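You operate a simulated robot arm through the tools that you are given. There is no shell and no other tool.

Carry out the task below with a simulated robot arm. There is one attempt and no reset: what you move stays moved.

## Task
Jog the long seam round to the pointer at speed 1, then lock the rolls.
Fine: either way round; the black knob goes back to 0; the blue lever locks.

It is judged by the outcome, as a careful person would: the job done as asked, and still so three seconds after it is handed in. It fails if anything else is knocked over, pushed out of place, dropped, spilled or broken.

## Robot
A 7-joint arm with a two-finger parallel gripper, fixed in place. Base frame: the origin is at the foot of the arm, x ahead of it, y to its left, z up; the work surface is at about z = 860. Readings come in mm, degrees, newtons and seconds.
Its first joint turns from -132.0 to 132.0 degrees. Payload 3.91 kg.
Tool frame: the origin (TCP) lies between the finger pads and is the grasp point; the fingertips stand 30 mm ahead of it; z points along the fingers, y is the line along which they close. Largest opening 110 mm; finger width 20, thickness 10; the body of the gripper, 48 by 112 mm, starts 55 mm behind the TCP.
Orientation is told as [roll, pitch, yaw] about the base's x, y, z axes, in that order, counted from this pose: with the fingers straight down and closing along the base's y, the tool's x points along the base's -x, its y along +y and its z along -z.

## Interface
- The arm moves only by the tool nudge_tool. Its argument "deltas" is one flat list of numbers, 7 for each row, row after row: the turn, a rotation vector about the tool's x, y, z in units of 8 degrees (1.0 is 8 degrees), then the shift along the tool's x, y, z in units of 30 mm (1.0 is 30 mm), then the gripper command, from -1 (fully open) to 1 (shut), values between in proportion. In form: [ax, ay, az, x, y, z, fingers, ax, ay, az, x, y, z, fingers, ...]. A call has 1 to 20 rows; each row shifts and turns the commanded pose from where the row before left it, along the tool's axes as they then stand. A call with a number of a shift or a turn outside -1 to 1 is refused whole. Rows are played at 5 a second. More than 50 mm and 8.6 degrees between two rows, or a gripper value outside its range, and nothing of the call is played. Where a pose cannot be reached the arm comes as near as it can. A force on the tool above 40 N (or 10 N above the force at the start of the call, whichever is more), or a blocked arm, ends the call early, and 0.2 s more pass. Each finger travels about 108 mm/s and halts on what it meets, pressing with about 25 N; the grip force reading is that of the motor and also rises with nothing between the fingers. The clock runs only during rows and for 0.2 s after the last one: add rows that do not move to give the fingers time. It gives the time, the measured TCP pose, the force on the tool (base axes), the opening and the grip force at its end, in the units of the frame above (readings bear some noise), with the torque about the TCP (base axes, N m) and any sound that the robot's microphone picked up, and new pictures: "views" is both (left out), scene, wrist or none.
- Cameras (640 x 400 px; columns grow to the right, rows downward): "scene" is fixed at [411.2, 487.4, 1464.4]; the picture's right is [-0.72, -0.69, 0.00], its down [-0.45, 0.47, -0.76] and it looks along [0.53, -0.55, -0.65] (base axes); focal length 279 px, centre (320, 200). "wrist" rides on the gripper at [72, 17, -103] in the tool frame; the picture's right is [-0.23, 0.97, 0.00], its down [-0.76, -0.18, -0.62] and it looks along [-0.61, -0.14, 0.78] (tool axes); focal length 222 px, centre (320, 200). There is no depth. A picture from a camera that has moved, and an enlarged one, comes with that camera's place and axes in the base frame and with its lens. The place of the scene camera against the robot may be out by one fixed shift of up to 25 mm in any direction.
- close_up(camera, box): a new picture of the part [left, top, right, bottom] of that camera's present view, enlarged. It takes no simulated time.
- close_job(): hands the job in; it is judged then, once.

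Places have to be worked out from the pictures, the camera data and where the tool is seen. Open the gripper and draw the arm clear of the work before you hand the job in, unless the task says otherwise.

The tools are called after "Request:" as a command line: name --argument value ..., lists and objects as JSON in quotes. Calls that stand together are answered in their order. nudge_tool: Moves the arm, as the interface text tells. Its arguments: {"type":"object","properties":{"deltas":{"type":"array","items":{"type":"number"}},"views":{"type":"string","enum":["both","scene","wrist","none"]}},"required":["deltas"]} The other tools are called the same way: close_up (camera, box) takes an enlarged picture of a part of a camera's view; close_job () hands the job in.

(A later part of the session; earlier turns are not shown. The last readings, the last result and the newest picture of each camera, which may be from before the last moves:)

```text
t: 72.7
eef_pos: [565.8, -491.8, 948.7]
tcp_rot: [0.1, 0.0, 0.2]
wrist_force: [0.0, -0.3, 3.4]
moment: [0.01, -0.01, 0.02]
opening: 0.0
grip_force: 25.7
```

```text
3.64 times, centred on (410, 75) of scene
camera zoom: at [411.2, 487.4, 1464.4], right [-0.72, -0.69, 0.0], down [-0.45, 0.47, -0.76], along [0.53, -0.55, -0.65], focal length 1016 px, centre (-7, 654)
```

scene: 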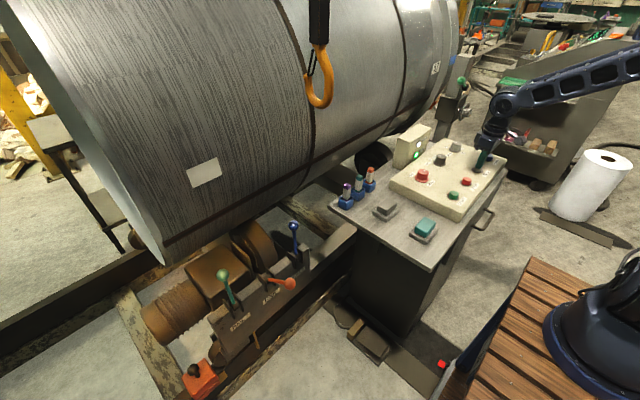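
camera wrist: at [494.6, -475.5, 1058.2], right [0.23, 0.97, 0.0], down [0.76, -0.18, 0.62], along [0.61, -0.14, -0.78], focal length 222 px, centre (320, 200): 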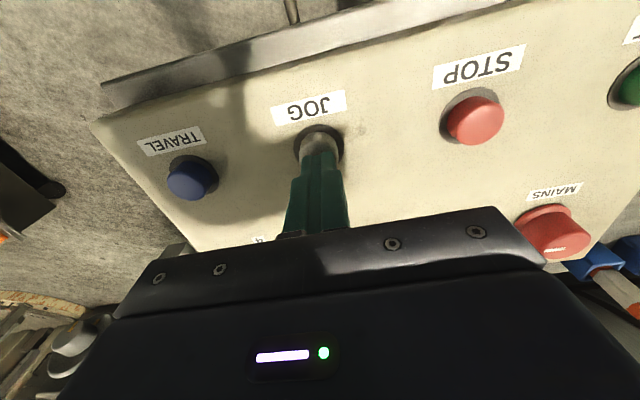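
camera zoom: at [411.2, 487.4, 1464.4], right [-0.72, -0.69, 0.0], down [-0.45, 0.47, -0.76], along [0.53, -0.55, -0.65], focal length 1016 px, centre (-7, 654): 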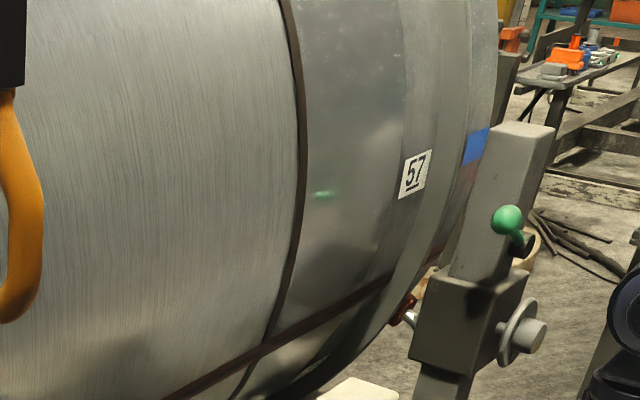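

The seam is clearly visible now, and ray–cylinder geometry puts it at about 198.5° (rate ≈4.15°/s). I'm holding ~2.7 s more to reach about 187°, then releasing so I can inspect it against the pointer before the final nudge.

Request:
nudge_tool --deltas '[0, 0, 0, 0, 0, 0, 1, 0, 0, 0, 0, 0, 0, 1, 0, 0, 0, 0, 0, 0, 1, 0, 0, 0, 0, 0, 0, 1, 0, 0, 0, 0, 0, 0, 1, 0, 0, 0, 0, 0, 0, 1, 0, 0, 0, 0, 0, 0, 1, 0, 0, 0, 0, 0, 0, 1, 0, 0, 0, 0, 0, 0, 1, 0, 0, 0, 0, 0, 0, 1, 0, 0, 0, 0, 0, 0, 1, 0, 0, 0, 0, 0, 0, 1, 0, 0, 0, 0, 0, -0.6, 1, 0, 0, 0, 0, 0, -0.7, 1, 0, 0, 0, 0, 0, -0.7, 1, 0, 0, 0, 0, 0, 0, 1]' --views "scene"

Request:
close_up --camera "scene" --box '[165, 120, 325, 230]'

Request:
close_up --camera "scene" --box '[360, 20, 460, 130]'

Request:
close_up --camera "scene" --box '[385, 120, 485, 185]'

```text
t: 76.1
eef_pos: [565.4, -493.5, 1005.7]
tcp_rot: [0.1, 0.1, 0.1]
wrist_force: [-0.1, -0.4, 0.7]
moment: [-0.03, -0.05, -0.02]
opening: 0.2
grip_force: 24.8
```

scene: 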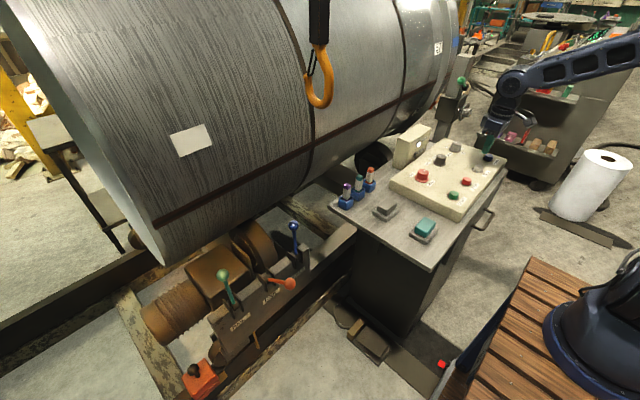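

```text
3.64 times, centred on (245, 175) of scene
camera zoom: at [411.2, 487.4, 1464.4], right [-0.72, -0.69, 0.0], down [-0.45, 0.47, -0.76], along [0.53, -0.55, -0.65], focal length 1016 px, centre (593, 291)
```

zoom: 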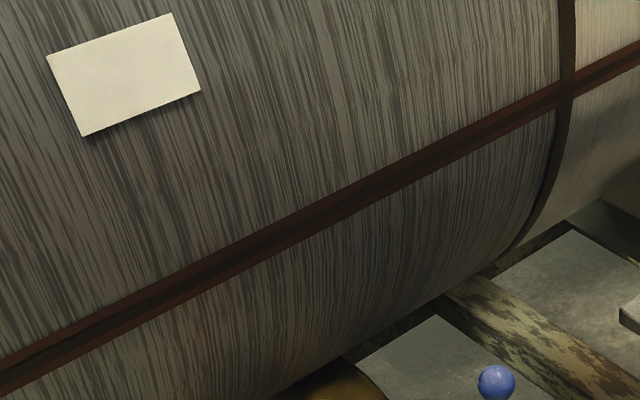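

```text
3.64 times, centred on (410, 75) of scene
camera zoom: at [411.2, 487.4, 1464.4], right [-0.72, -0.69, 0.0], down [-0.45, 0.47, -0.76], along [0.53, -0.55, -0.65], focal length 1016 px, centre (-7, 654)
```

zoom: 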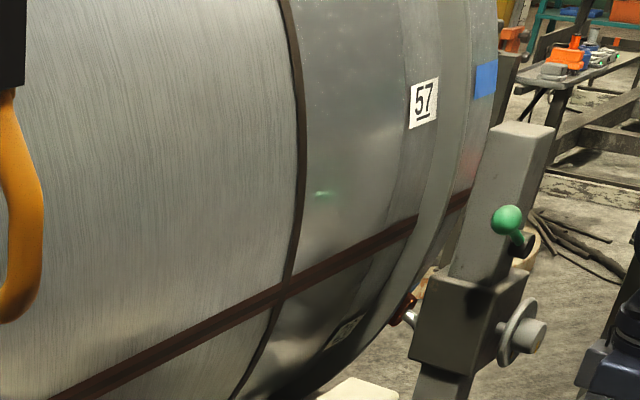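

```text
6.15 times, centred on (435, 152) of scene
camera zoom: at [411.2, 487.4, 1464.4], right [-0.72, -0.69, 0.0], down [-0.45, 0.47, -0.76], along [0.53, -0.55, -0.65], focal length 1719 px, centre (-388, 492)
```

zoom: 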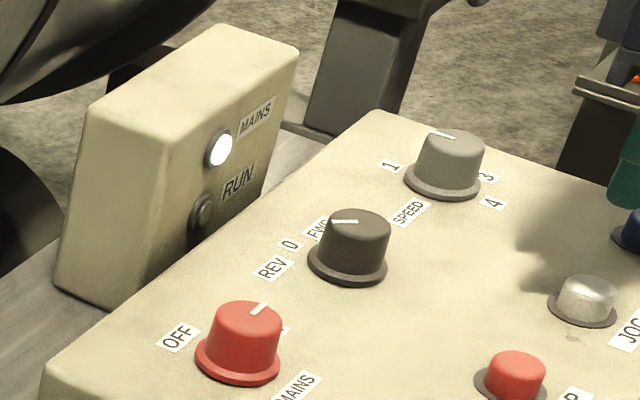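

The seam now reaches the end band, and geometry puts it at about 188°. RUN is off. I'm moving the wrist camera to about the pointer's height, looking radially at it, to compare directly.

Request:
nudge_tool --deltas '[0, 0, 0, 0, 0, -0.8, -1, 0, 0, 0, 0.6, -1, -0.24, -1, 0, 0, 0, 0.6, -1, -0.24, -1, 0, 0, 0, 0.6, -1, -0.24, -1, 0, 0, 0, 0.6, -1, -0.24, -1, 0, 0, 0, 0.6, -1, -0.24, -1, 0, 0, 0, 0.6, -1, -0.24, -1, 0, 0, 0, 0.6, -1, -0.24, -1, 0, 0, 0, 0.6, -1, -0.24, -1, 0, 0, 0, 0.6, -1, -0.24, -1, 0, 0, 0, 0.6, -1, -0.24, -1, 0, 0, 0, 0.6, -1, -0.24, -1, 0, 0, 0, 0.6, -1, -0.24, -1, 0, 0, 0, 0.6, -1, -0.24, -1]' --views "none"

Request:
nudge_tool --deltas '[0, -1, 0, 0, -0.2, 0, -1, 0, -1, 0, 0, 0, 0, -1, 0, -1, 0, 0, 0, 0, -1, 0, -1, 0, 0, 0, 0, -1, 0, -1, 0, 0, 0, 0, -1, 0, -1, 0, 0, 0, 0, -1, 0, -1, 0, 0, 0, 0, -1, 0, -1, 0, 0, 0, 0, -1]' --views "wrist"

```text
t: 79.1
eef_pos: [332.7, -884.2, 1124.2]
tcp_rot: [0.1, -0.1, 0.1]
wrist_force: [-0.5, 0.0, 1.6]
moment: [0.01, 0.01, 0.02]
opening: 109.9
grip_force: 0.0
```

```text
t: 80.9
eef_pos: [334.1, -888.8, 1125.1]
tcp_rot: [0.0, -64.1, 0.1]
wrist_force: [0.2, 0.9, 0.6]
moment: [0.01, 0.05, -0.02]
opening: 110.0
grip_force: 0.0
camera wrist: at [210.7, -872.9, 1104.7], right [0.1, 0.97, 0.2], down [-0.23, -0.18, 0.96], along [0.97, -0.14, 0.2], focal length 222 px, centre (320, 200)
```

wrist: 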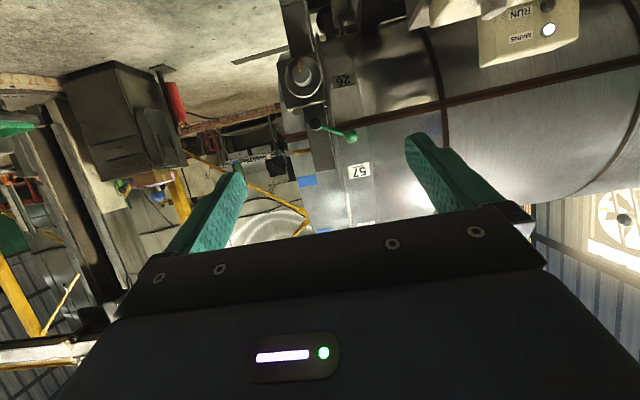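

Request:
close_up --camera "wrist" --box '[270, 100, 370, 200]'

Request:
close_up --camera "wrist" --box '[275, 120, 325, 170]'

```text
4.00 times, centred on (320, 150) of wrist
camera zoom: at [210.7, -872.9, 1104.7], right [0.1, 0.97, 0.2], down [-0.23, -0.18, 0.96], along [0.97, -0.14, 0.2], focal length 888 px, centre (320, 400)
```

zoom: 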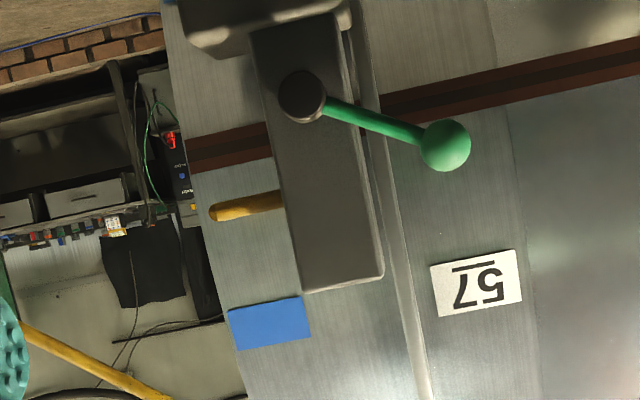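

```text
8.00 times, centred on (300, 145) of wrist
camera zoom: at [210.7, -872.9, 1104.7], right [0.1, 0.97, 0.2], down [-0.23, -0.18, 0.96], along [0.97, -0.14, 0.2], focal length 1777 px, centre (480, 640)
```

zoom: 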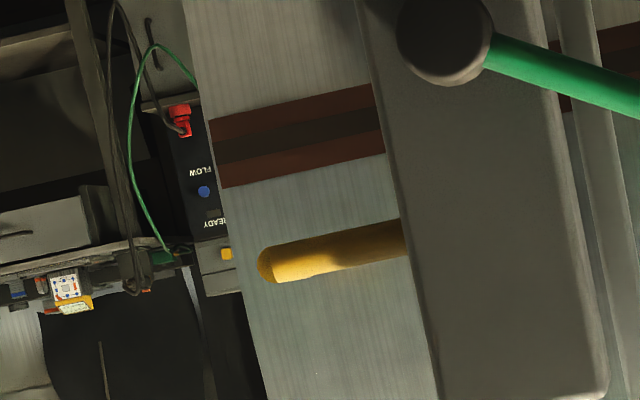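

From the pointer's height, the seam is parallel to the pointer and still ≈48 mm (≈6.5°) below it. At ~4.15°/s that needs about 1.55 s more of REV jog. I'm returning to just above JOG with the fingers closed.

Request:
nudge_tool --deltas '[0, 1, 0, 0, 0, 0, -1, 0, 1, 0, 0, 0, 0, -1, 0, 1, 0, 0, 0, 0, -1, 0, 1, 0, 0, 0, 0, -1, 0, 1, 0, 0, 0, 0, -1, 0, 1, 0, 0, 0, 0, -1, 0, 1, 0, 0, 0, 0, -1, 0, 1, 0, 0, 0, 0, -1]' --views "none"

Request:
nudge_tool --deltas '[0, 0, 0, -0.552, 0.944, 0.2, 1, 0, 0, 0, -0.552, 0.944, 0.2, 1, 0, 0, 0, -0.552, 0.944, 0.2, 1, 0, 0, 0, -0.552, 0.944, 0.2, 1, 0, 0, 0, -0.552, 0.944, 0.2, 1, 0, 0, 0, -0.552, 0.944, 0.2, 1, 0, 0, 0, -0.552, 0.944, 0.2, 1, 0, 0, 0, -0.552, 0.944, 0.2, 1, 0, 0, 0, -0.552, 0.944, 0.2, 1, 0, 0, 0, -0.552, 0.944, 0.2, 1, 0, 0, 0, -0.552, 0.944, 0.2, 1, 0, 0, 0, -0.552, 0.944, 0.2, 1, 0, 0, 0, -0.552, 0.944, 0.2, 1, 0, 0, 0, -0.552, 0.944, 0.2, 1, 0, 0, 0, 0, 0, 0, 1]' --views "wrist"

```text
t: 82.7
eef_pos: [333.3, -888.8, 1124.2]
tcp_rot: [0.2, 0.2, 0.0]
wrist_force: [-0.9, 0.5, -0.3]
moment: [0.01, -0.06, 0.0]
opening: 109.9
grip_force: 0.1
```

```text
t: 85.9
eef_pos: [566.7, -491.5, 1039.8]
tcp_rot: [0.0, 0.1, 0.0]
wrist_force: [-0.8, -0.3, 0.1]
moment: [-0.01, 0.03, 0.0]
opening: 0.0
grip_force: 25.0
camera wrist: at [496.2, -475.8, 1142.8], right [0.23, 0.97, 0.0], down [0.76, -0.18, 0.62], along [0.61, -0.14, -0.78], focal length 222 px, centre (320, 200)
```

wrist: 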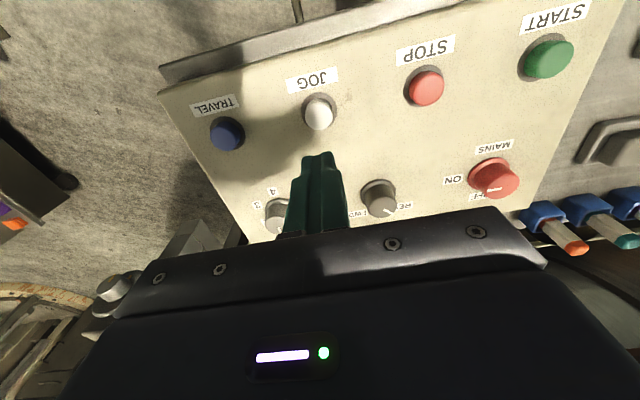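

I'm centred over JOG and descending to the same pre-press height (z≈954).

Request:
nudge_tool --deltas '[0, 0, 0, 0.02, -0.02, 0.95, 1, 0, 0, 0, 0, 0, 0.95, 1, 0, 0, 0, 0, 0, 0.94, 1, 0, 0, 0, 0, 0, 0, 1, 0, 0, 0, 0, 0, 0, 1]' --views "none"

```text
t: 87.1
eef_pos: [565.5, -493.1, 957.3]
tcp_rot: [0.1, 0.1, 0.1]
wrist_force: [0.2, 0.1, -0.4]
moment: [0.03, 0.0, 0.02]
opening: 0.0
grip_force: 25.1
```

The commanded height is about 1.5 mm above the last pre-press height, so I'll press slightly deeper on the first row. This is a timed press of about 1.5 s followed by release.

Request:
nudge_tool --deltas '[0, 0, 0, 0, 0, 0.18, 1, 0, 0, 0, 0, 0, 0.1, 1, 0, 0, 0, 0, 0, 0, 1, 0, 0, 0, 0, 0, 0, 1, 0, 0, 0, 0, 0, 0, 1, 0, 0, 0, 0, 0, 0, 1, 0, 0, 0, 0, 0, 0, 1, 0, 0, 0, 0, 0, 0, 1, 0, 0, 0, 0, 0, 0, 1, 0, 0, 0, 0, 0, -0.6, 1, 0, 0, 0, 0, 0, -0.7, 1, 0, 0, 0, 0, 0, -0.7, 1, 0, 0, 0, 0, 0, 0, 1]' --views "scene"

Request:
close_up --camera "scene" --box '[165, 120, 325, 230]'

Request:
close_up --camera "scene" --box '[360, 20, 460, 130]'

Request:
close_up --camera "scene" --box '[385, 120, 485, 185]'

```text
t: 89.9
eef_pos: [564.8, -494.8, 1006.9]
tcp_rot: [0.1, 0.0, 0.1]
wrist_force: [0.5, -0.4, 0.0]
moment: [-0.01, 0.01, -0.01]
opening: 0.0
grip_force: 24.8
heard: click
```

scene: 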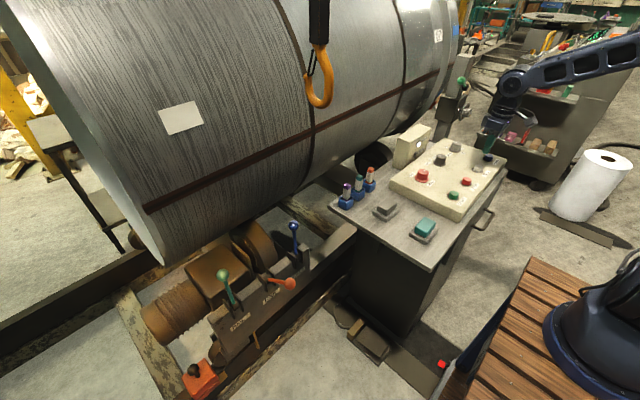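

```text
3.64 times, centred on (245, 175) of scene
camera zoom: at [411.2, 487.4, 1464.4], right [-0.72, -0.69, 0.0], down [-0.45, 0.47, -0.76], along [0.53, -0.55, -0.65], focal length 1016 px, centre (593, 291)
```

zoom: 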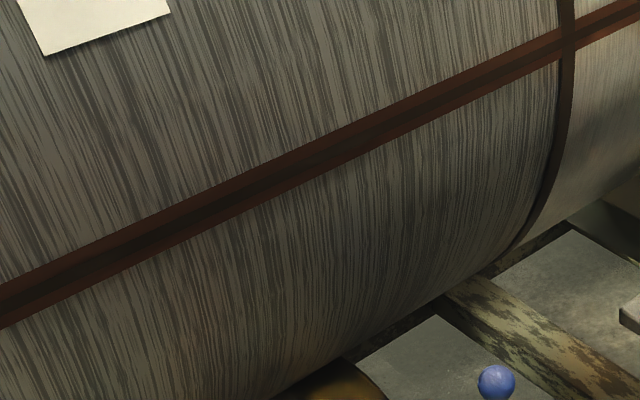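

```text
3.64 times, centred on (410, 75) of scene
camera zoom: at [411.2, 487.4, 1464.4], right [-0.72, -0.69, 0.0], down [-0.45, 0.47, -0.76], along [0.53, -0.55, -0.65], focal length 1016 px, centre (-7, 654)
```

zoom: 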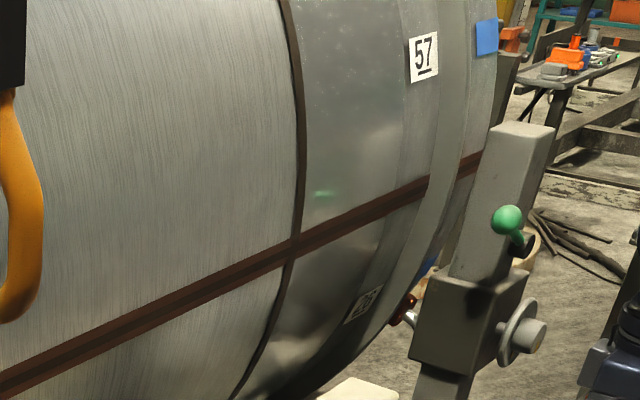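

```text
6.15 times, centred on (435, 152) of scene
camera zoom: at [411.2, 487.4, 1464.4], right [-0.72, -0.69, 0.0], down [-0.45, 0.47, -0.76], along [0.53, -0.55, -0.65], focal length 1719 px, centre (-388, 492)
```

zoom: 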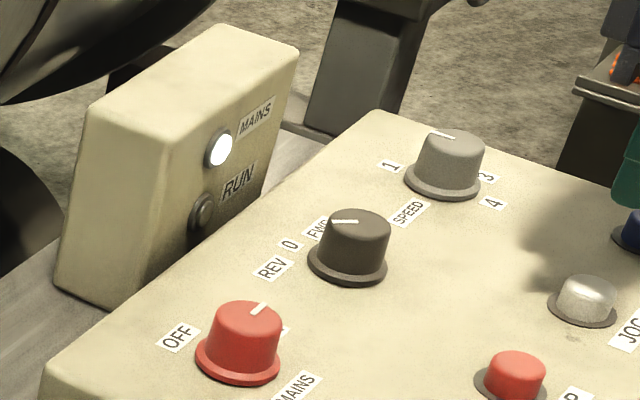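

The seam is now computed at about 181.5°, very near the pointer's ~181.9°, and RUN is off. I'm moving back to the viewing pose to confirm it directly.

Request:
nudge_tool --deltas '[0, 0, 0, 0, 0, -0.8, -1, 0, 0, 0, 0.6, -1, -0.24, -1, 0, 0, 0, 0.6, -1, -0.24, -1, 0, 0, 0, 0.6, -1, -0.24, -1, 0, 0, 0, 0.6, -1, -0.24, -1, 0, 0, 0, 0.6, -1, -0.24, -1, 0, 0, 0, 0.6, -1, -0.24, -1, 0, 0, 0, 0.6, -1, -0.24, -1, 0, 0, 0, 0.6, -1, -0.24, -1, 0, 0, 0, 0.6, -1, -0.24, -1, 0, 0, 0, 0.6, -1, -0.24, -1, 0, 0, 0, 0.6, -1, -0.24, -1, 0, 0, 0, 0.6, -1, -0.24, -1, 0, 0, 0, 0.6, -1, -0.24, -1]' --views "none"

Request:
nudge_tool --deltas '[0, -1, 0, 0, -0.2, 0, -1, 0, -1, 0, 0, 0, 0, -1, 0, -1, 0, 0, 0, 0, -1, 0, -1, 0, 0, 0, 0, -1, 0, -1, 0, 0, 0, 0, -1, 0, -1, 0, 0, 0, 0, -1, 0, -1, 0, 0, 0, 0, -1, 0, -1, 0, 0, 0, 0, -1]' --views "wrist"

Request:
close_up --camera "wrist" --box '[275, 120, 325, 170]'

Request:
close_up --camera "wrist" --box '[270, 100, 370, 200]'

```text
t: 92.9
eef_pos: [333.5, -883.7, 1124.1]
tcp_rot: [0.1, 0.2, 0.1]
wrist_force: [0.0, 0.2, 0.3]
moment: [-0.04, 0.0, 0.0]
opening: 110.2
grip_force: 0.1
```

```text
t: 94.7
eef_pos: [332.2, -888.1, 1125.0]
tcp_rot: [0.1, -64.1, 0.0]
wrist_force: [0.7, -0.2, 0.0]
moment: [-0.04, 0.05, -0.04]
opening: 109.9
grip_force: 0.0
camera wrist: at [208.3, -873.1, 1104.6], right [0.1, 0.97, 0.2], down [-0.23, -0.18, 0.96], along [0.97, -0.14, 0.2], focal length 222 px, centre (320, 200)
```

wrist: 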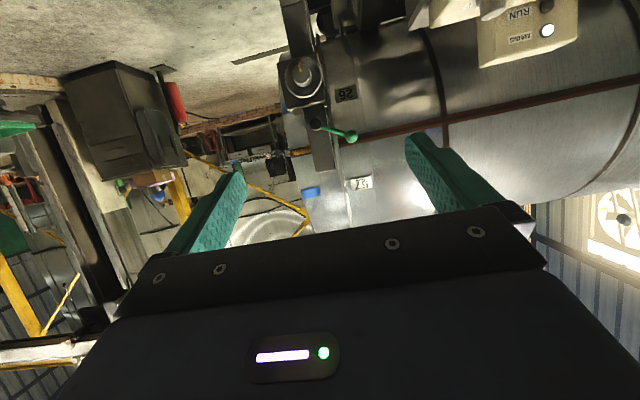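

```text
8.00 times, centred on (300, 145) of wrist
camera zoom: at [208.3, -873.1, 1104.6], right [0.1, 0.97, 0.2], down [-0.23, -0.18, 0.96], along [0.97, -0.14, 0.2], focal length 1777 px, centre (480, 640)
```

zoom: 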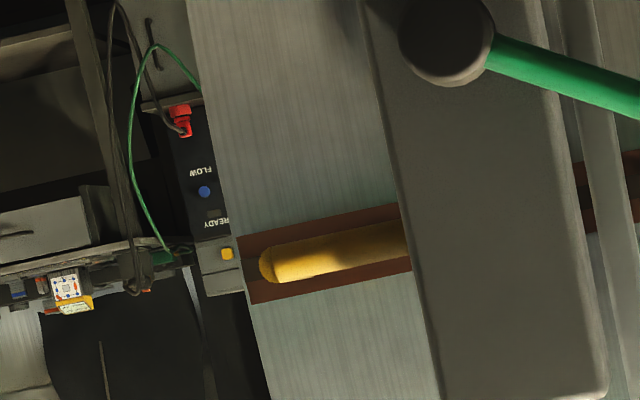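

```text
4.00 times, centred on (320, 150) of wrist
camera zoom: at [208.3, -873.1, 1104.6], right [0.1, 0.97, 0.2], down [-0.23, -0.18, 0.96], along [0.97, -0.14, 0.2], focal length 888 px, centre (320, 400)
```

zoom: 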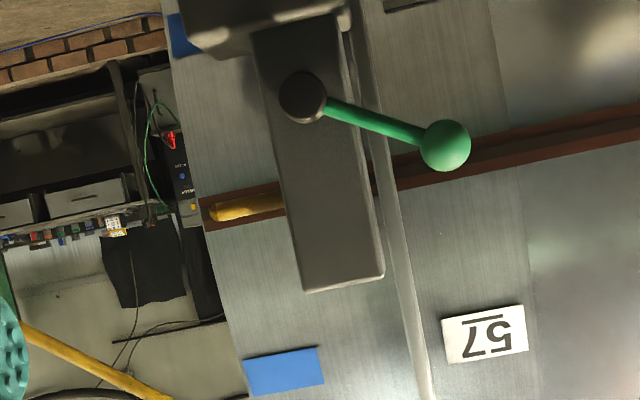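

The pointer sits right on the centre line of the seam in this level view. I'll raise the camera for a second viewpoint to confirm that the bent tip also lands on the seam.

Request:
nudge_tool --deltas '[0, 0.5, 0, -0.75, 0, -0.364, -1, 0, 0.5, 0, -0.75, 0, -0.364, -1, 0, 0.5, 0, -0.75, 0, -0.364, -1, 0, 0.5, 0, -0.75, 0, -0.364, -1, 0, 0, 0, -0.75, 0, -0.364, -1]' --views "wrist"

Request:
close_up --camera "wrist" --box '[280, 120, 350, 180]'

```text
t: 95.9
eef_pos: [349.5, -890.6, 1245.5]
tcp_rot: [0.1, -47.9, -0.1]
wrist_force: [-0.8, 0.2, -0.2]
moment: [0.03, 0.0, 0.0]
opening: 109.8
grip_force: 0.1
camera wrist: at [225.4, -874.6, 1260.6], right [0.15, 0.97, 0.17], down [0.05, -0.18, 0.98], along [0.99, -0.14, -0.07], focal length 222 px, centre (320, 200)
```

wrist: 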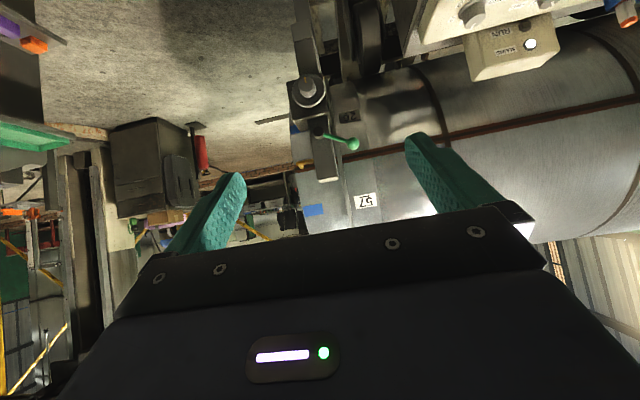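

```text
6.67 times, centred on (315, 150) of wrist
camera zoom: at [225.4, -874.6, 1260.6], right [0.15, 0.97, 0.17], down [0.05, -0.18, 0.98], along [0.99, -0.14, -0.07], focal length 1481 px, centre (353, 533)
```

zoom: 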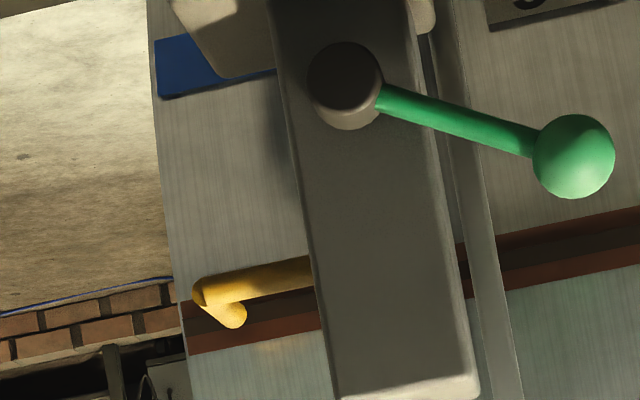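

Both viewpoints agree: the pointer tip rests on the dark centre of the seam. Next is returning the black knob to 0, so I'm un-tilting and moving over it.

Request:
nudge_tool --deltas '[0, 1, 0, 0, 0, 0, -0.2, 0, 1, 0, 0, 0, 0, -0.2, 0, 1, 0, 0, 0, 0, -0.2, 0, 1, 0, 0, 0, 0, -0.2, 0, 1, 0, 0, 0, 0, -0.2, 0, 1, 0, 0, 0, 0, -0.2]' --views "none"

Request:
nudge_tool --deltas '[0, 0, 0, -0.699, 0.938, 0.43, -0.2, 0, 0, 0, -0.699, 0.938, 0.43, -0.2, 0, 0, 0, -0.699, 0.938, 0.43, -0.2, 0, 0, 0, -0.699, 0.938, 0.43, -0.2, 0, 0, 0, -0.699, 0.938, 0.43, -0.2, 0, 0, 0, -0.699, 0.938, 0.43, -0.2, 0, 0, 0, -0.699, 0.938, 0.43, -0.2, 0, 0, 0, -0.699, 0.938, 0.43, -0.2, 0, 0, 0, -0.699, 0.938, 0.43, -0.2, 0, 0, 0, -0.699, 0.938, 0.43, -0.2, 0, 0, 0, -0.699, 0.938, 0.43, -0.2, 0, 0, 0, -0.699, 0.938, 0.43, -0.2, 0, 0, 0, -0.699, 0.938, 0.43, -0.2, 0, 0, 0, -0.699, 0.938, 0.43, -0.2, 0, 0, 0, -0.699, 0.938, 0.43, -0.2, 0, 0, 0, -0.699, 0.938, 0.43, -0.2, 0, 0, 0, 0, 0, 0, -0.2]' --views "wrist"

```text
t: 97.3
eef_pos: [350.1, -889.8, 1246.6]
tcp_rot: [0.1, 0.0, 0.0]
wrist_force: [-0.6, -0.2, 0.5]
moment: [0.01, -0.06, 0.02]
opening: 65.8
grip_force: 0.0
```

```text
t: 100.9
eef_pos: [685.8, -439.1, 1038.8]
tcp_rot: [0.0, 0.0, 0.1]
wrist_force: [0.2, 0.6, -0.1]
moment: [-0.01, -0.01, 0.01]
opening: 66.2
grip_force: 0.0
camera wrist: at [614.2, -423.1, 1142.0], right [0.23, 0.97, 0.0], down [0.76, -0.18, 0.62], along [0.61, -0.14, -0.78], focal length 222 px, centre (320, 200)
```

wrist: 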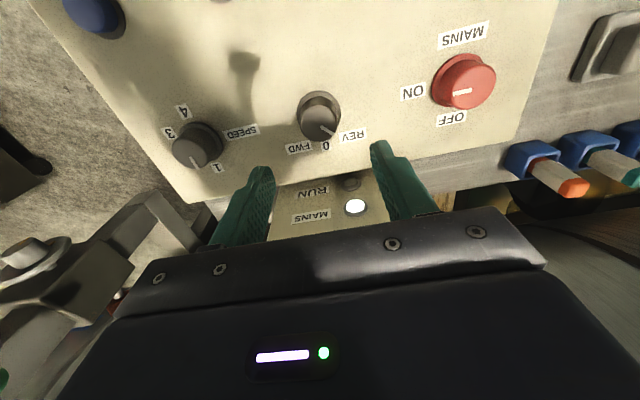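

The knob mark is on REV. I'm yawing to +45°, descending and gripping.

Request:
nudge_tool --deltas '[0, 0, -1, 0.02, -0.04, 0, -0.2, 0, 0, -1, 0, 0, 0, -0.2, 0, 0, -1, 0, 0, 0, -0.2, 0, 0, -1, 0, 0, 0, -0.2, 0, 0, -1, 0, 0, 0, -0.2, 0, 0, -0.625, 0, 0, 0, -0.2, 0, 0, 0, 0, 0, 0.96, -0.2, 0, 0, 0, 0, 0, 0.96, -0.2, 0, 0, 0, 0, 0, 0.96, -0.2, 0, 0, 0, 0, 0, 0.22, -0.2, 0, 0, 0, 0, 0, 0, 1, 0, 0, 0, 0, 0, 0, 1, 0, 0, 0, 0, 0, 0, 1]' --views "wrist"

```text
t: 103.7
eef_pos: [684.8, -440.4, 948.1]
tcp_rot: [0.1, 0.1, 45.1]
wrist_force: [-15.2, 13.3, -4.0]
moment: [0.18, 0.67, 0.06]
opening: 36.8
grip_force: 44.6
camera wrist: at [622.8, -481.0, 1050.3], right [-0.53, 0.85, 0.0], down [0.66, 0.41, 0.62], along [0.53, 0.33, -0.78], focal length 222 px, centre (320, 200)
```

wrist: 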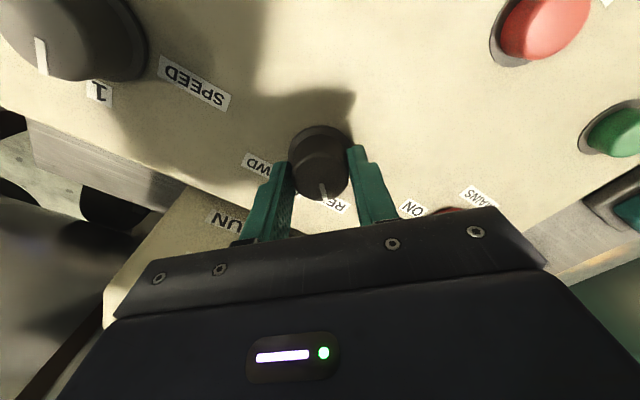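

The knob is gripped. I'm turning it 45° clockwise in gentle steps to 0.

Request:
nudge_tool --deltas '[0, 0, 0.5, 0, 0.03, 0, 1, 0, 0, 0.5, 0, 0, 0, 1, 0, 0, 0.5, 0, 0, 0, 1, 0, 0, 0.5, 0, 0, 0, 1, 0, 0, 0.5, 0, 0, 0, 1, 0, 0, 0.5, 0, 0, 0, 1, 0, 0, 0.5, 0, 0, 0, 1, 0, 0, 0.5, 0, 0, 0, 1, 0, 0, 0.5, 0, 0, 0, 1, 0, 0, 0.5, 0, 0, 0, 1, 0, 0, 0.5, 0, 0, 0, 1, 0, 0, 0.14, 0, 0, 0, 1, 0, 0, 0, 0, 0, 0, 1]' --views "wrist"

```text
t: 106.5
eef_pos: [684.6, -440.9, 947.1]
tcp_rot: [0.1, 0.1, -0.1]
wrist_force: [17.4, -10.3, -17.9]
moment: [-0.43, -0.14, 0.01]
opening: 36.7
grip_force: 44.8
camera wrist: at [613.0, -423.9, 1050.6], right [0.23, 0.97, 0.0], down [0.76, -0.18, 0.62], along [0.61, -0.14, -0.78], focal length 222 px, centre (320, 200)
```

wrist: 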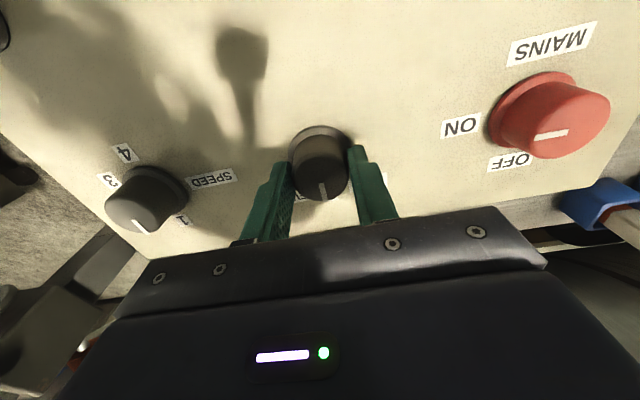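

I'm opening, lifting and checking that the mark is on 0.

Request:
nudge_tool --deltas '[0, 0, 0, 0, 0, 0, 0, 0, 0, 0, 0, 0, 0, -0.2, 0, 0, 0, 0, 0, 0, -0.2, 0, 0, 0, 0, 0, -1, -0.2, 0, 0, 0, 0, 0, -1, -0.2, 0, 0, 0, 0, 0, -1, -0.2]' --views "wrist"

Request:
close_up --camera "wrist" --box '[240, 50, 400, 170]'

Request:
close_up --camera "scene" --box '[385, 120, 485, 185]'

Request:
close_up --camera "scene" --box '[360, 20, 460, 130]'

```text
t: 107.9
eef_pos: [682.9, -440.2, 1039.1]
tcp_rot: [0.1, 0.1, -0.1]
wrist_force: [0.5, 0.0, 0.1]
moment: [0.03, 0.02, -0.01]
opening: 66.0
grip_force: 0.1
camera wrist: at [612.0, -424.4, 1142.3], right [0.23, 0.97, 0.0], down [0.76, -0.18, 0.62], along [0.61, -0.14, -0.78], focal length 222 px, centre (320, 200)
```

wrist: 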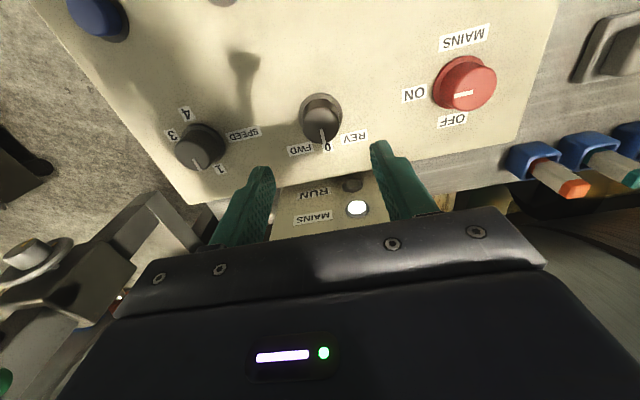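

```text
3.33 times, centred on (320, 110) of wrist
camera zoom: at [612.0, -424.4, 1142.3], right [0.23, 0.97, 0.0], down [0.76, -0.18, 0.62], along [0.61, -0.14, -0.78], focal length 740 px, centre (320, 500)
```

zoom: 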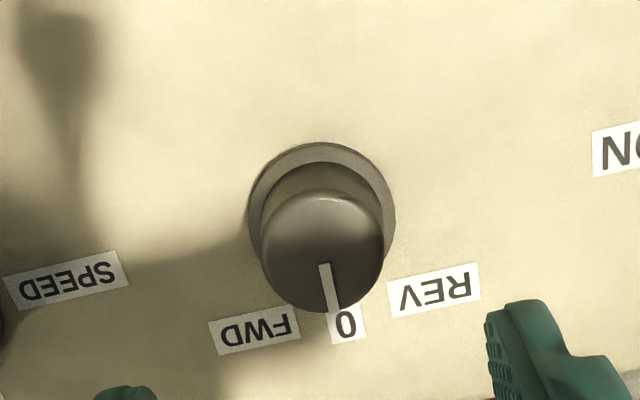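

```text
6.15 times, centred on (435, 152) of scene
camera zoom: at [411.2, 487.4, 1464.4], right [-0.72, -0.69, 0.0], down [-0.45, 0.47, -0.76], along [0.53, -0.55, -0.65], focal length 1719 px, centre (-388, 492)
```

zoom: 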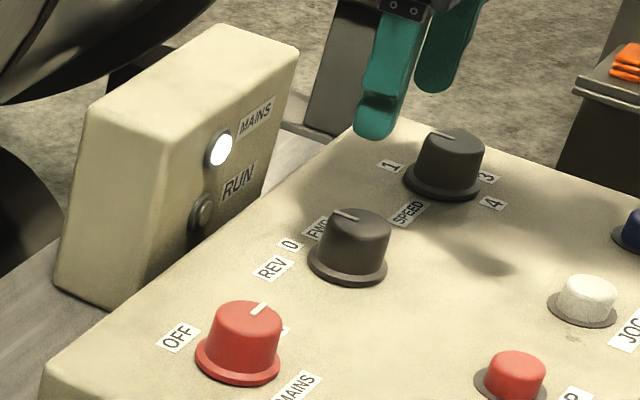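

```text
3.64 times, centred on (410, 75) of scene
camera zoom: at [411.2, 487.4, 1464.4], right [-0.72, -0.69, 0.0], down [-0.45, 0.47, -0.76], along [0.53, -0.55, -0.65], focal length 1016 px, centre (-7, 654)
```

zoom: 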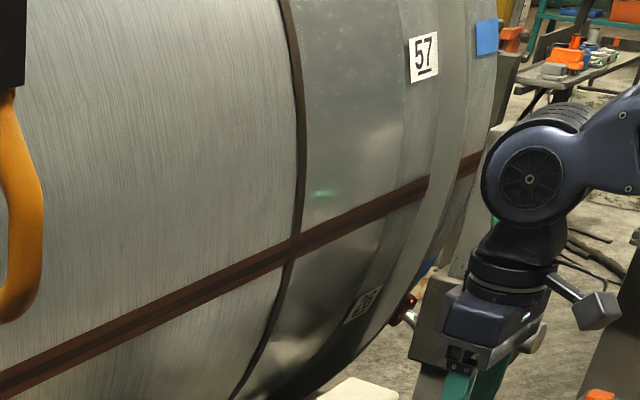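

The black knob is back at 0, the speed is at 1, and the seam hasn't moved. For the blue ROLLS lever, I estimate the ball at about (896, 86, 826) and the pivot at z≈672. The orange lever is thrown ~50° toward the robot. I'll move to a viewing pose in front of it, staying below and short of the hook (lowest point ≈(814, 55, 1227)).

Request:
nudge_tool --deltas '[0, 0, 0, -0.068, 0.974, 0, -0.2, 0, 0, 0, -0.068, 0.974, 0, -0.2, 0, 0, 0, -0.068, 0.974, 0, -0.2, 0, 0, 0, -0.068, 0.974, 0, -0.2, 0, 0, 0, -0.068, 0.974, 0, -0.2, 0, 0, 0, -0.068, 0.974, 0, -0.2, 0, 0, 0, -0.068, 0.974, 0, -0.2, 0, 0, 0, -0.068, 0.974, 0, -0.2, 0, 0, 0, -0.068, 0.974, 0, -0.2, 0, 0, 0, -0.068, 0.974, 0, -0.2, 0, 0, 0, -0.068, 0.974, 0, -0.2, 0, 0, 0, -0.068, 0.974, 0, -0.2, 0, 0, 0, -0.068, 0.974, 0, -0.2, 0, 0, 0, -0.068, 0.974, 0, -0.2, 0, 0, 0, -0.068, 0.974, 0, -0.2, 0, 0, 0, -0.068, 0.974, 0, -0.2, 0, 0, 0, -0.068, 0.974, 0, -0.2, 0, 0, 0, -0.068, 0.974, 0, -0.2]' --views "both"

```text
t: 111.7
eef_pos: [716.8, 19.4, 1037.0]
tcp_rot: [0.1, 0.0, -0.1]
wrist_force: [-0.2, -0.3, -0.1]
moment: [0.01, 0.0, 0.01]
opening: 66.2
grip_force: 0.1
out of reach, approached as far as the arm can: row 16, 17, 18
camera wrist: at [644.7, 35.2, 1141.1], right [0.23, 0.97, 0.0], down [0.76, -0.18, 0.62], along [0.61, -0.14, -0.78], focal length 222 px, centre (320, 200)
```

scene: 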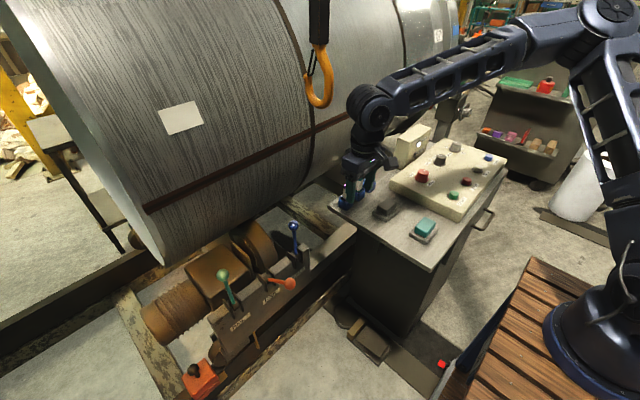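
wrist: 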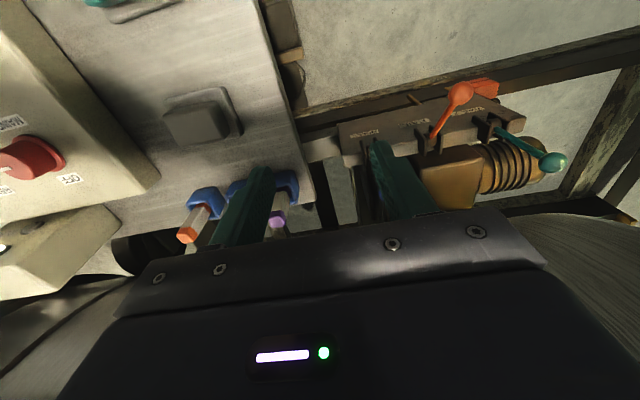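

The arm hit a joint limit at y≈20 with this posture. I'm backing off in x, rising a bit and tilting the tool, then re-approaching y≈86 with a better posture.

Request:
nudge_tool --deltas '[0, 0, 0, 0.9, -0.3, -0.6, -0.2, 0, 0, 0, 0.9, -0.3, -0.6, -0.2, 0, 0, 0, 0.9, -0.3, -0.6, -0.2, 0, -1, 0, 0, 0, -0.8, -0.2, 0, -1, 0, 0, 0, -0.8, -0.2, 0, -1, 0, 0, 0, -0.8, -0.2, 0, -1, 0, 0, 0, -0.4, -0.2]' --views "both"

```text
t: 113.3
eef_pos: [620.0, -7.4, 1173.2]
tcp_rot: [0.3, -32.2, -0.2]
wrist_force: [0.4, -2.4, 0.9]
moment: [0.19, 0.05, 0.09]
opening: 66.0
grip_force: 0.1
camera wrist: at [504.2, 7.9, 1222.7], right [0.19, 0.97, 0.12], down [0.31, -0.18, 0.93], along [0.93, -0.14, -0.34], focal length 222 px, centre (320, 200)
```

scene: 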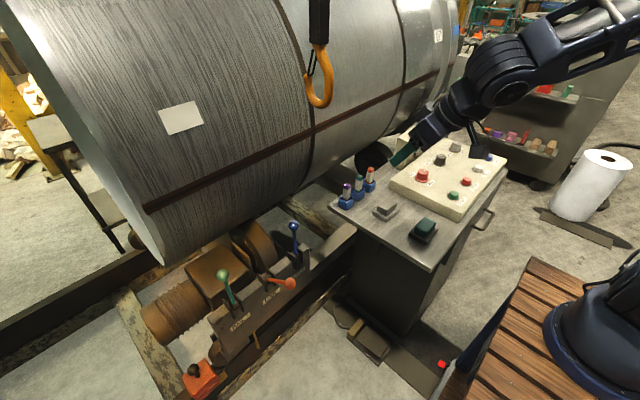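
wrist: 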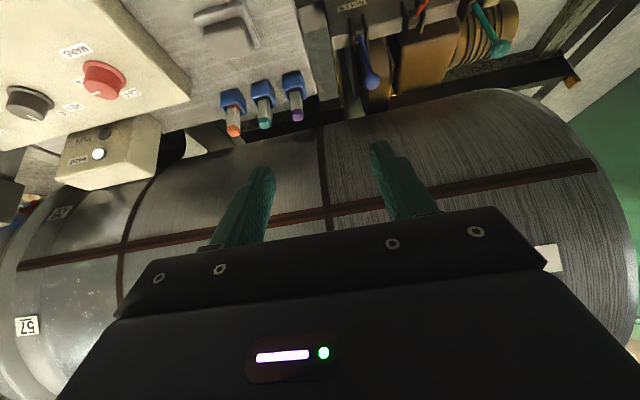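

The blue lever is now visible from the wrist camera. I'm zooming in to triangulate its ball and pivot.

Request:
close_up --camera "wrist" --box '[310, 0, 430, 110]'

Request:
close_up --camera "scene" --box '[260, 200, 340, 290]'

Request:
close_up --camera "wrist" --box '[310, 0, 510, 80]'

```text
3.64 times, centred on (370, 55) of wrist
camera zoom: at [504.2, 7.9, 1222.7], right [0.19, 0.97, 0.12], down [0.31, -0.18, 0.93], along [0.93, -0.14, -0.34], focal length 808 px, centre (138, 727)
```

zoom: 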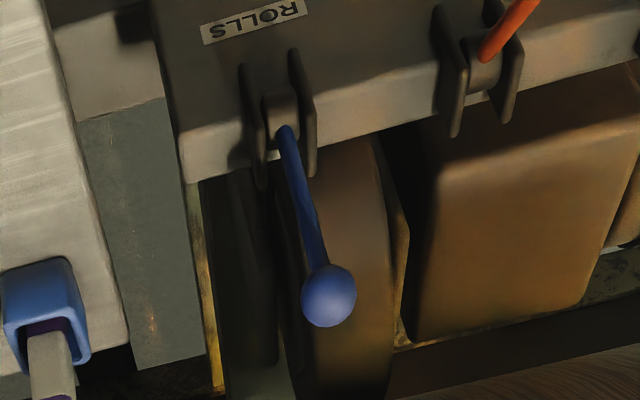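

```text
4.44 times, centred on (300, 245) of scene
camera zoom: at [411.2, 487.4, 1464.4], right [-0.72, -0.69, 0.0], down [-0.45, 0.47, -0.76], along [0.53, -0.55, -0.65], focal length 1241 px, centre (409, 0)
```

zoom: 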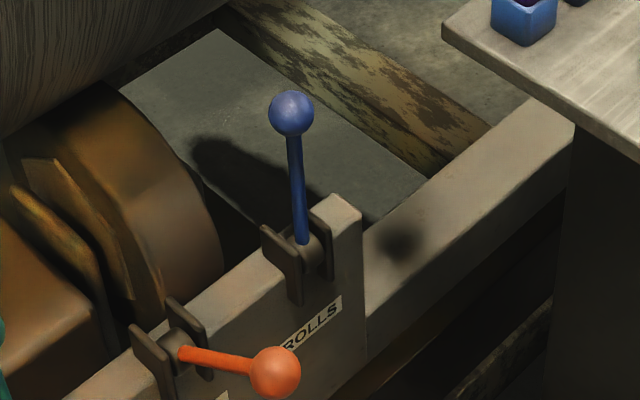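

```text
3.20 times, centred on (410, 40) of wrist
camera zoom: at [504.2, 7.9, 1222.7], right [0.19, 0.97, 0.12], down [0.31, -0.18, 0.93], along [0.93, -0.14, -0.34], focal length 711 px, centre (32, 712)
```

zoom: 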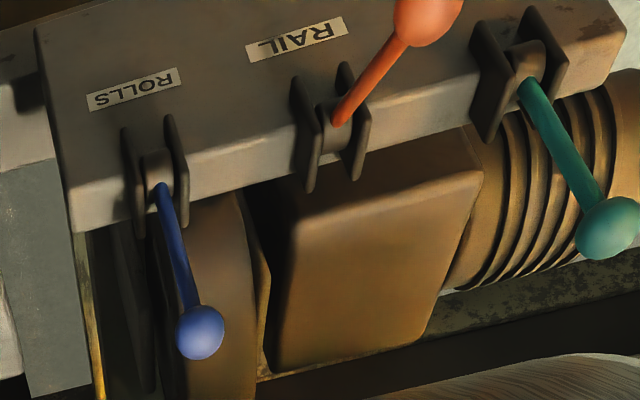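

Triangulation from both cameras puts the blue ball at (889, 94, 840) with its pivot at about (882, 94, 693), so the lever stands upright. The orange lever is thrown ~50° towards the robot. I'm moving across to y≈94 at a safe height, with x≈620 short of the hook.

Request:
nudge_tool --deltas '[0, 0, 0, 0, 0.85, 0, -0.2, 0, 0, 0, 0, 0.85, 0, -0.2, 0, 0, 0, 0, 0.85, 0, -0.2, 0, 0, 0, 0, 0.85, 0, -0.2, 0, 0, 0, 0, 0, 0, -0.2]' --views "wrist"

```text
t: 114.5
eef_pos: [618.7, 94.2, 1173.7]
tcp_rot: [0.1, -32.0, -0.1]
wrist_force: [-0.4, 1.0, -0.2]
moment: [-0.01, -0.01, -0.01]
opening: 65.7
grip_force: 0.0
camera wrist: at [503.4, 110.1, 1222.6], right [0.19, 0.97, 0.12], down [0.32, -0.18, 0.93], along [0.93, -0.14, -0.34], focal length 222 px, centre (320, 200)
```

wrist: 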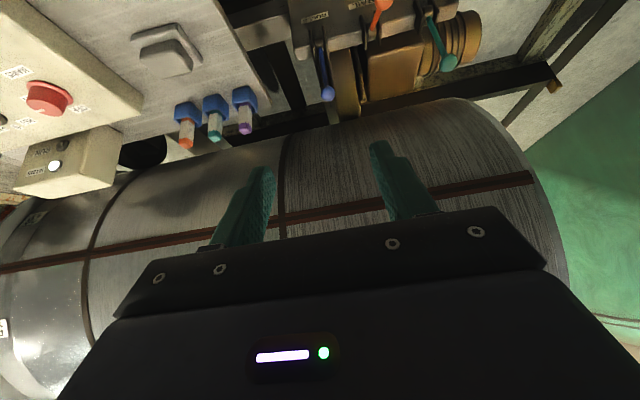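

This posture reaches fine. I'm tilting to 40° and advancing along the tool axis towards the blue ball, stopping ~80 mm short to re-measure.

Request:
nudge_tool --deltas '[0, -1, 0, 0, 0, 0, -0.45, 0, 0, 0, 0.02, 0, 0.972, -0.45, 0, 0, 0, 0.02, 0, 0.972, -0.45, 0, 0, 0, 0.02, 0, 0.972, -0.45, 0, 0, 0, 0.02, 0, 0.972, -0.45, 0, 0, 0, 0.02, 0, 0.972, -0.45, 0, 0, 0, 0.02, 0, 0.972, -0.45, 0, 0, 0, 0.02, 0, 0.972, -0.45, 0, 0, 0, 0.02, 0, 0.972, -0.45]' --views "both"

```text
t: 116.5
eef_pos: [767.0, 95.3, 992.0]
tcp_rot: [0.1, -40.0, -0.2]
wrist_force: [-0.2, -0.3, 0.6]
moment: [-0.02, -0.01, 0.01]
opening: 79.7
grip_force: 0.0
camera wrist: at [646.5, 110.6, 1023.9], right [0.18, 0.97, 0.15], down [0.18, -0.18, 0.97], along [0.97, -0.14, -0.21], focal length 222 px, centre (320, 200)
```

scene: 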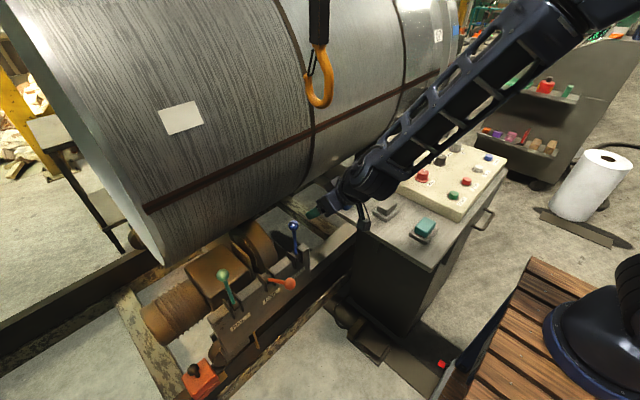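
wrist: 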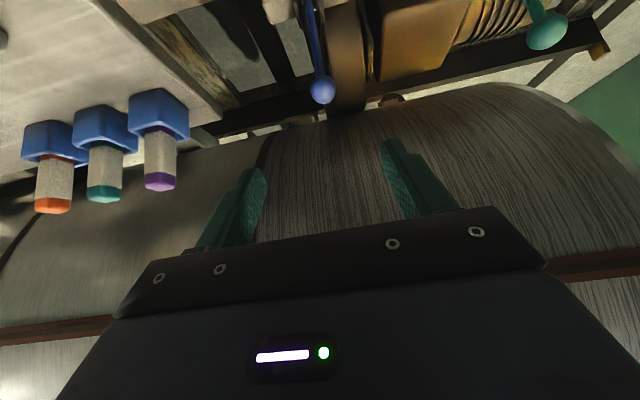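

The path is clear and the ball is straight ahead. I'm zooming to refine its lateral position before closing the gap.

Request:
close_up --camera "wrist" --box '[270, 0, 390, 130]'

Request:
close_up --camera "scene" --box '[270, 170, 390, 260]'

```text
3.08 times, centred on (330, 65) of wrist
camera zoom: at [646.5, 110.6, 1023.9], right [0.18, 0.97, 0.15], down [0.18, -0.18, 0.97], along [0.97, -0.14, -0.21], focal length 684 px, centre (289, 615)
```

zoom: 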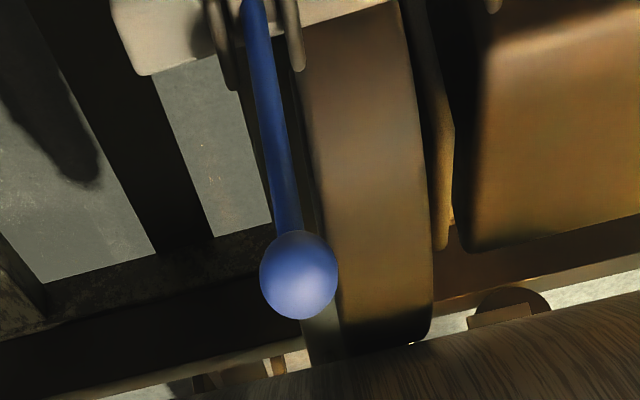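

```text
4.44 times, centred on (330, 215) of scene
camera zoom: at [411.2, 487.4, 1464.4], right [-0.72, -0.69, 0.0], down [-0.45, 0.47, -0.76], along [0.53, -0.55, -0.65], focal length 1241 px, centre (276, 133)
```

zoom: 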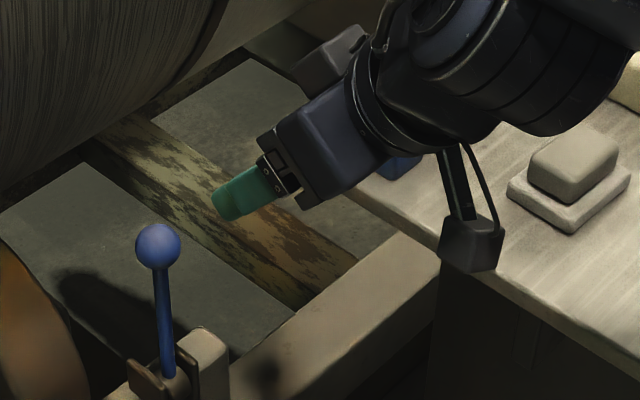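

The ball lies nearly on the tool axis, about 5 mm to the +y side and ~205 mm ahead. I'm advancing 120 mm with a small lateral correction, then re-measuring.

Request:
nudge_tool --deltas '[0, 0, 0, 0.04, 0.06, 1, -0.45, 0, 0, 0, 0.04, 0.06, 1, -0.45, 0, 0, 0, 0.04, 0.06, 1, -0.45, 0, 0, 0, 0, 0, 1, -0.45, 0, 0, 0, 0, 0, 0, -0.45]' --views "both"

Request:
close_up --camera "wrist" --box '[240, 50, 400, 220]'

Request:
close_up --camera "scene" --box '[260, 180, 360, 280]'

```text
t: 117.7
eef_pos: [841.5, 99.7, 897.1]
tcp_rot: [0.1, -40.0, -0.1]
wrist_force: [0.4, 0.0, 0.1]
moment: [-0.01, 0.02, 0.01]
opening: 79.7
grip_force: 0.1
camera wrist: at [721.1, 115.7, 929.9], right [0.17, 0.97, 0.15], down [0.18, -0.18, 0.97], along [0.97, -0.14, -0.21], focal length 222 px, centre (320, 200)
```

scene: 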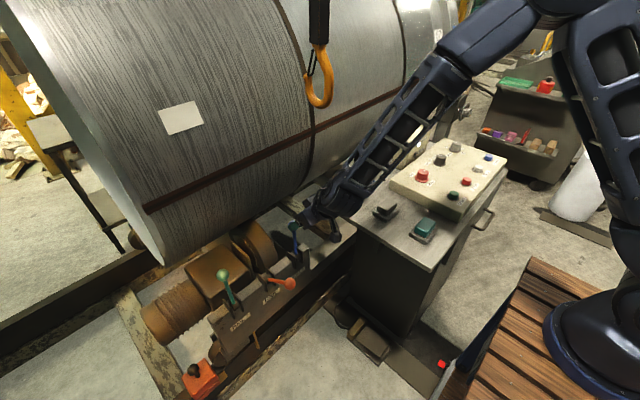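
wrist: 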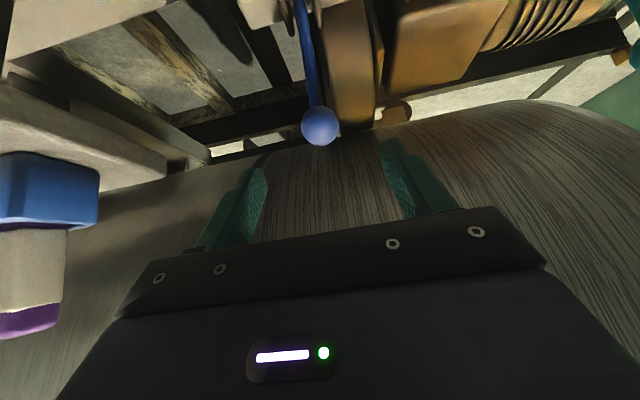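

```text
2.35 times, centred on (320, 135) of wrist
camera zoom: at [721.1, 115.7, 929.9], right [0.17, 0.97, 0.15], down [0.18, -0.18, 0.97], along [0.97, -0.14, -0.21], focal length 523 px, centre (320, 353)
```

zoom: 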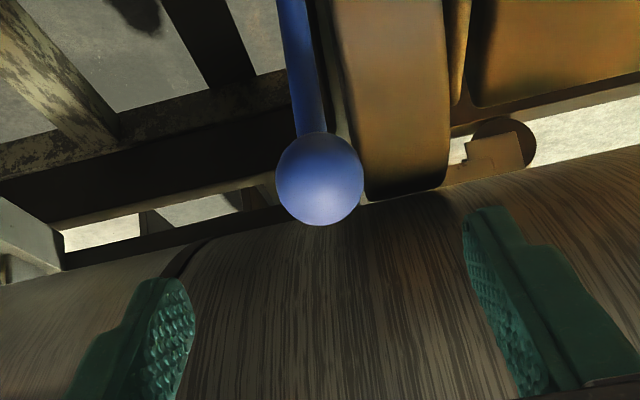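

```text
4.00 times, centred on (310, 230) of scene
camera zoom: at [411.2, 487.4, 1464.4], right [-0.72, -0.69, 0.0], down [-0.45, 0.47, -0.76], along [0.53, -0.55, -0.65], focal length 1117 px, centre (360, 80)
```

zoom: 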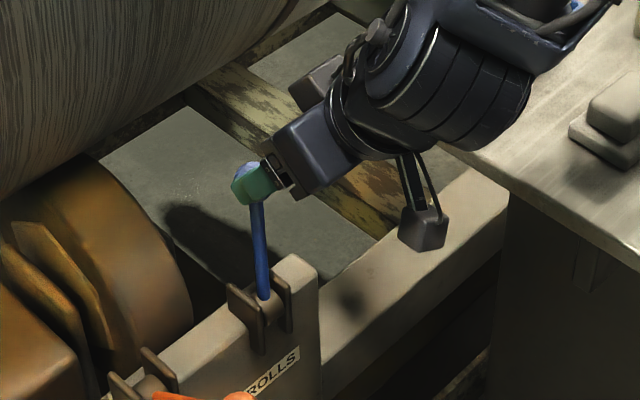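

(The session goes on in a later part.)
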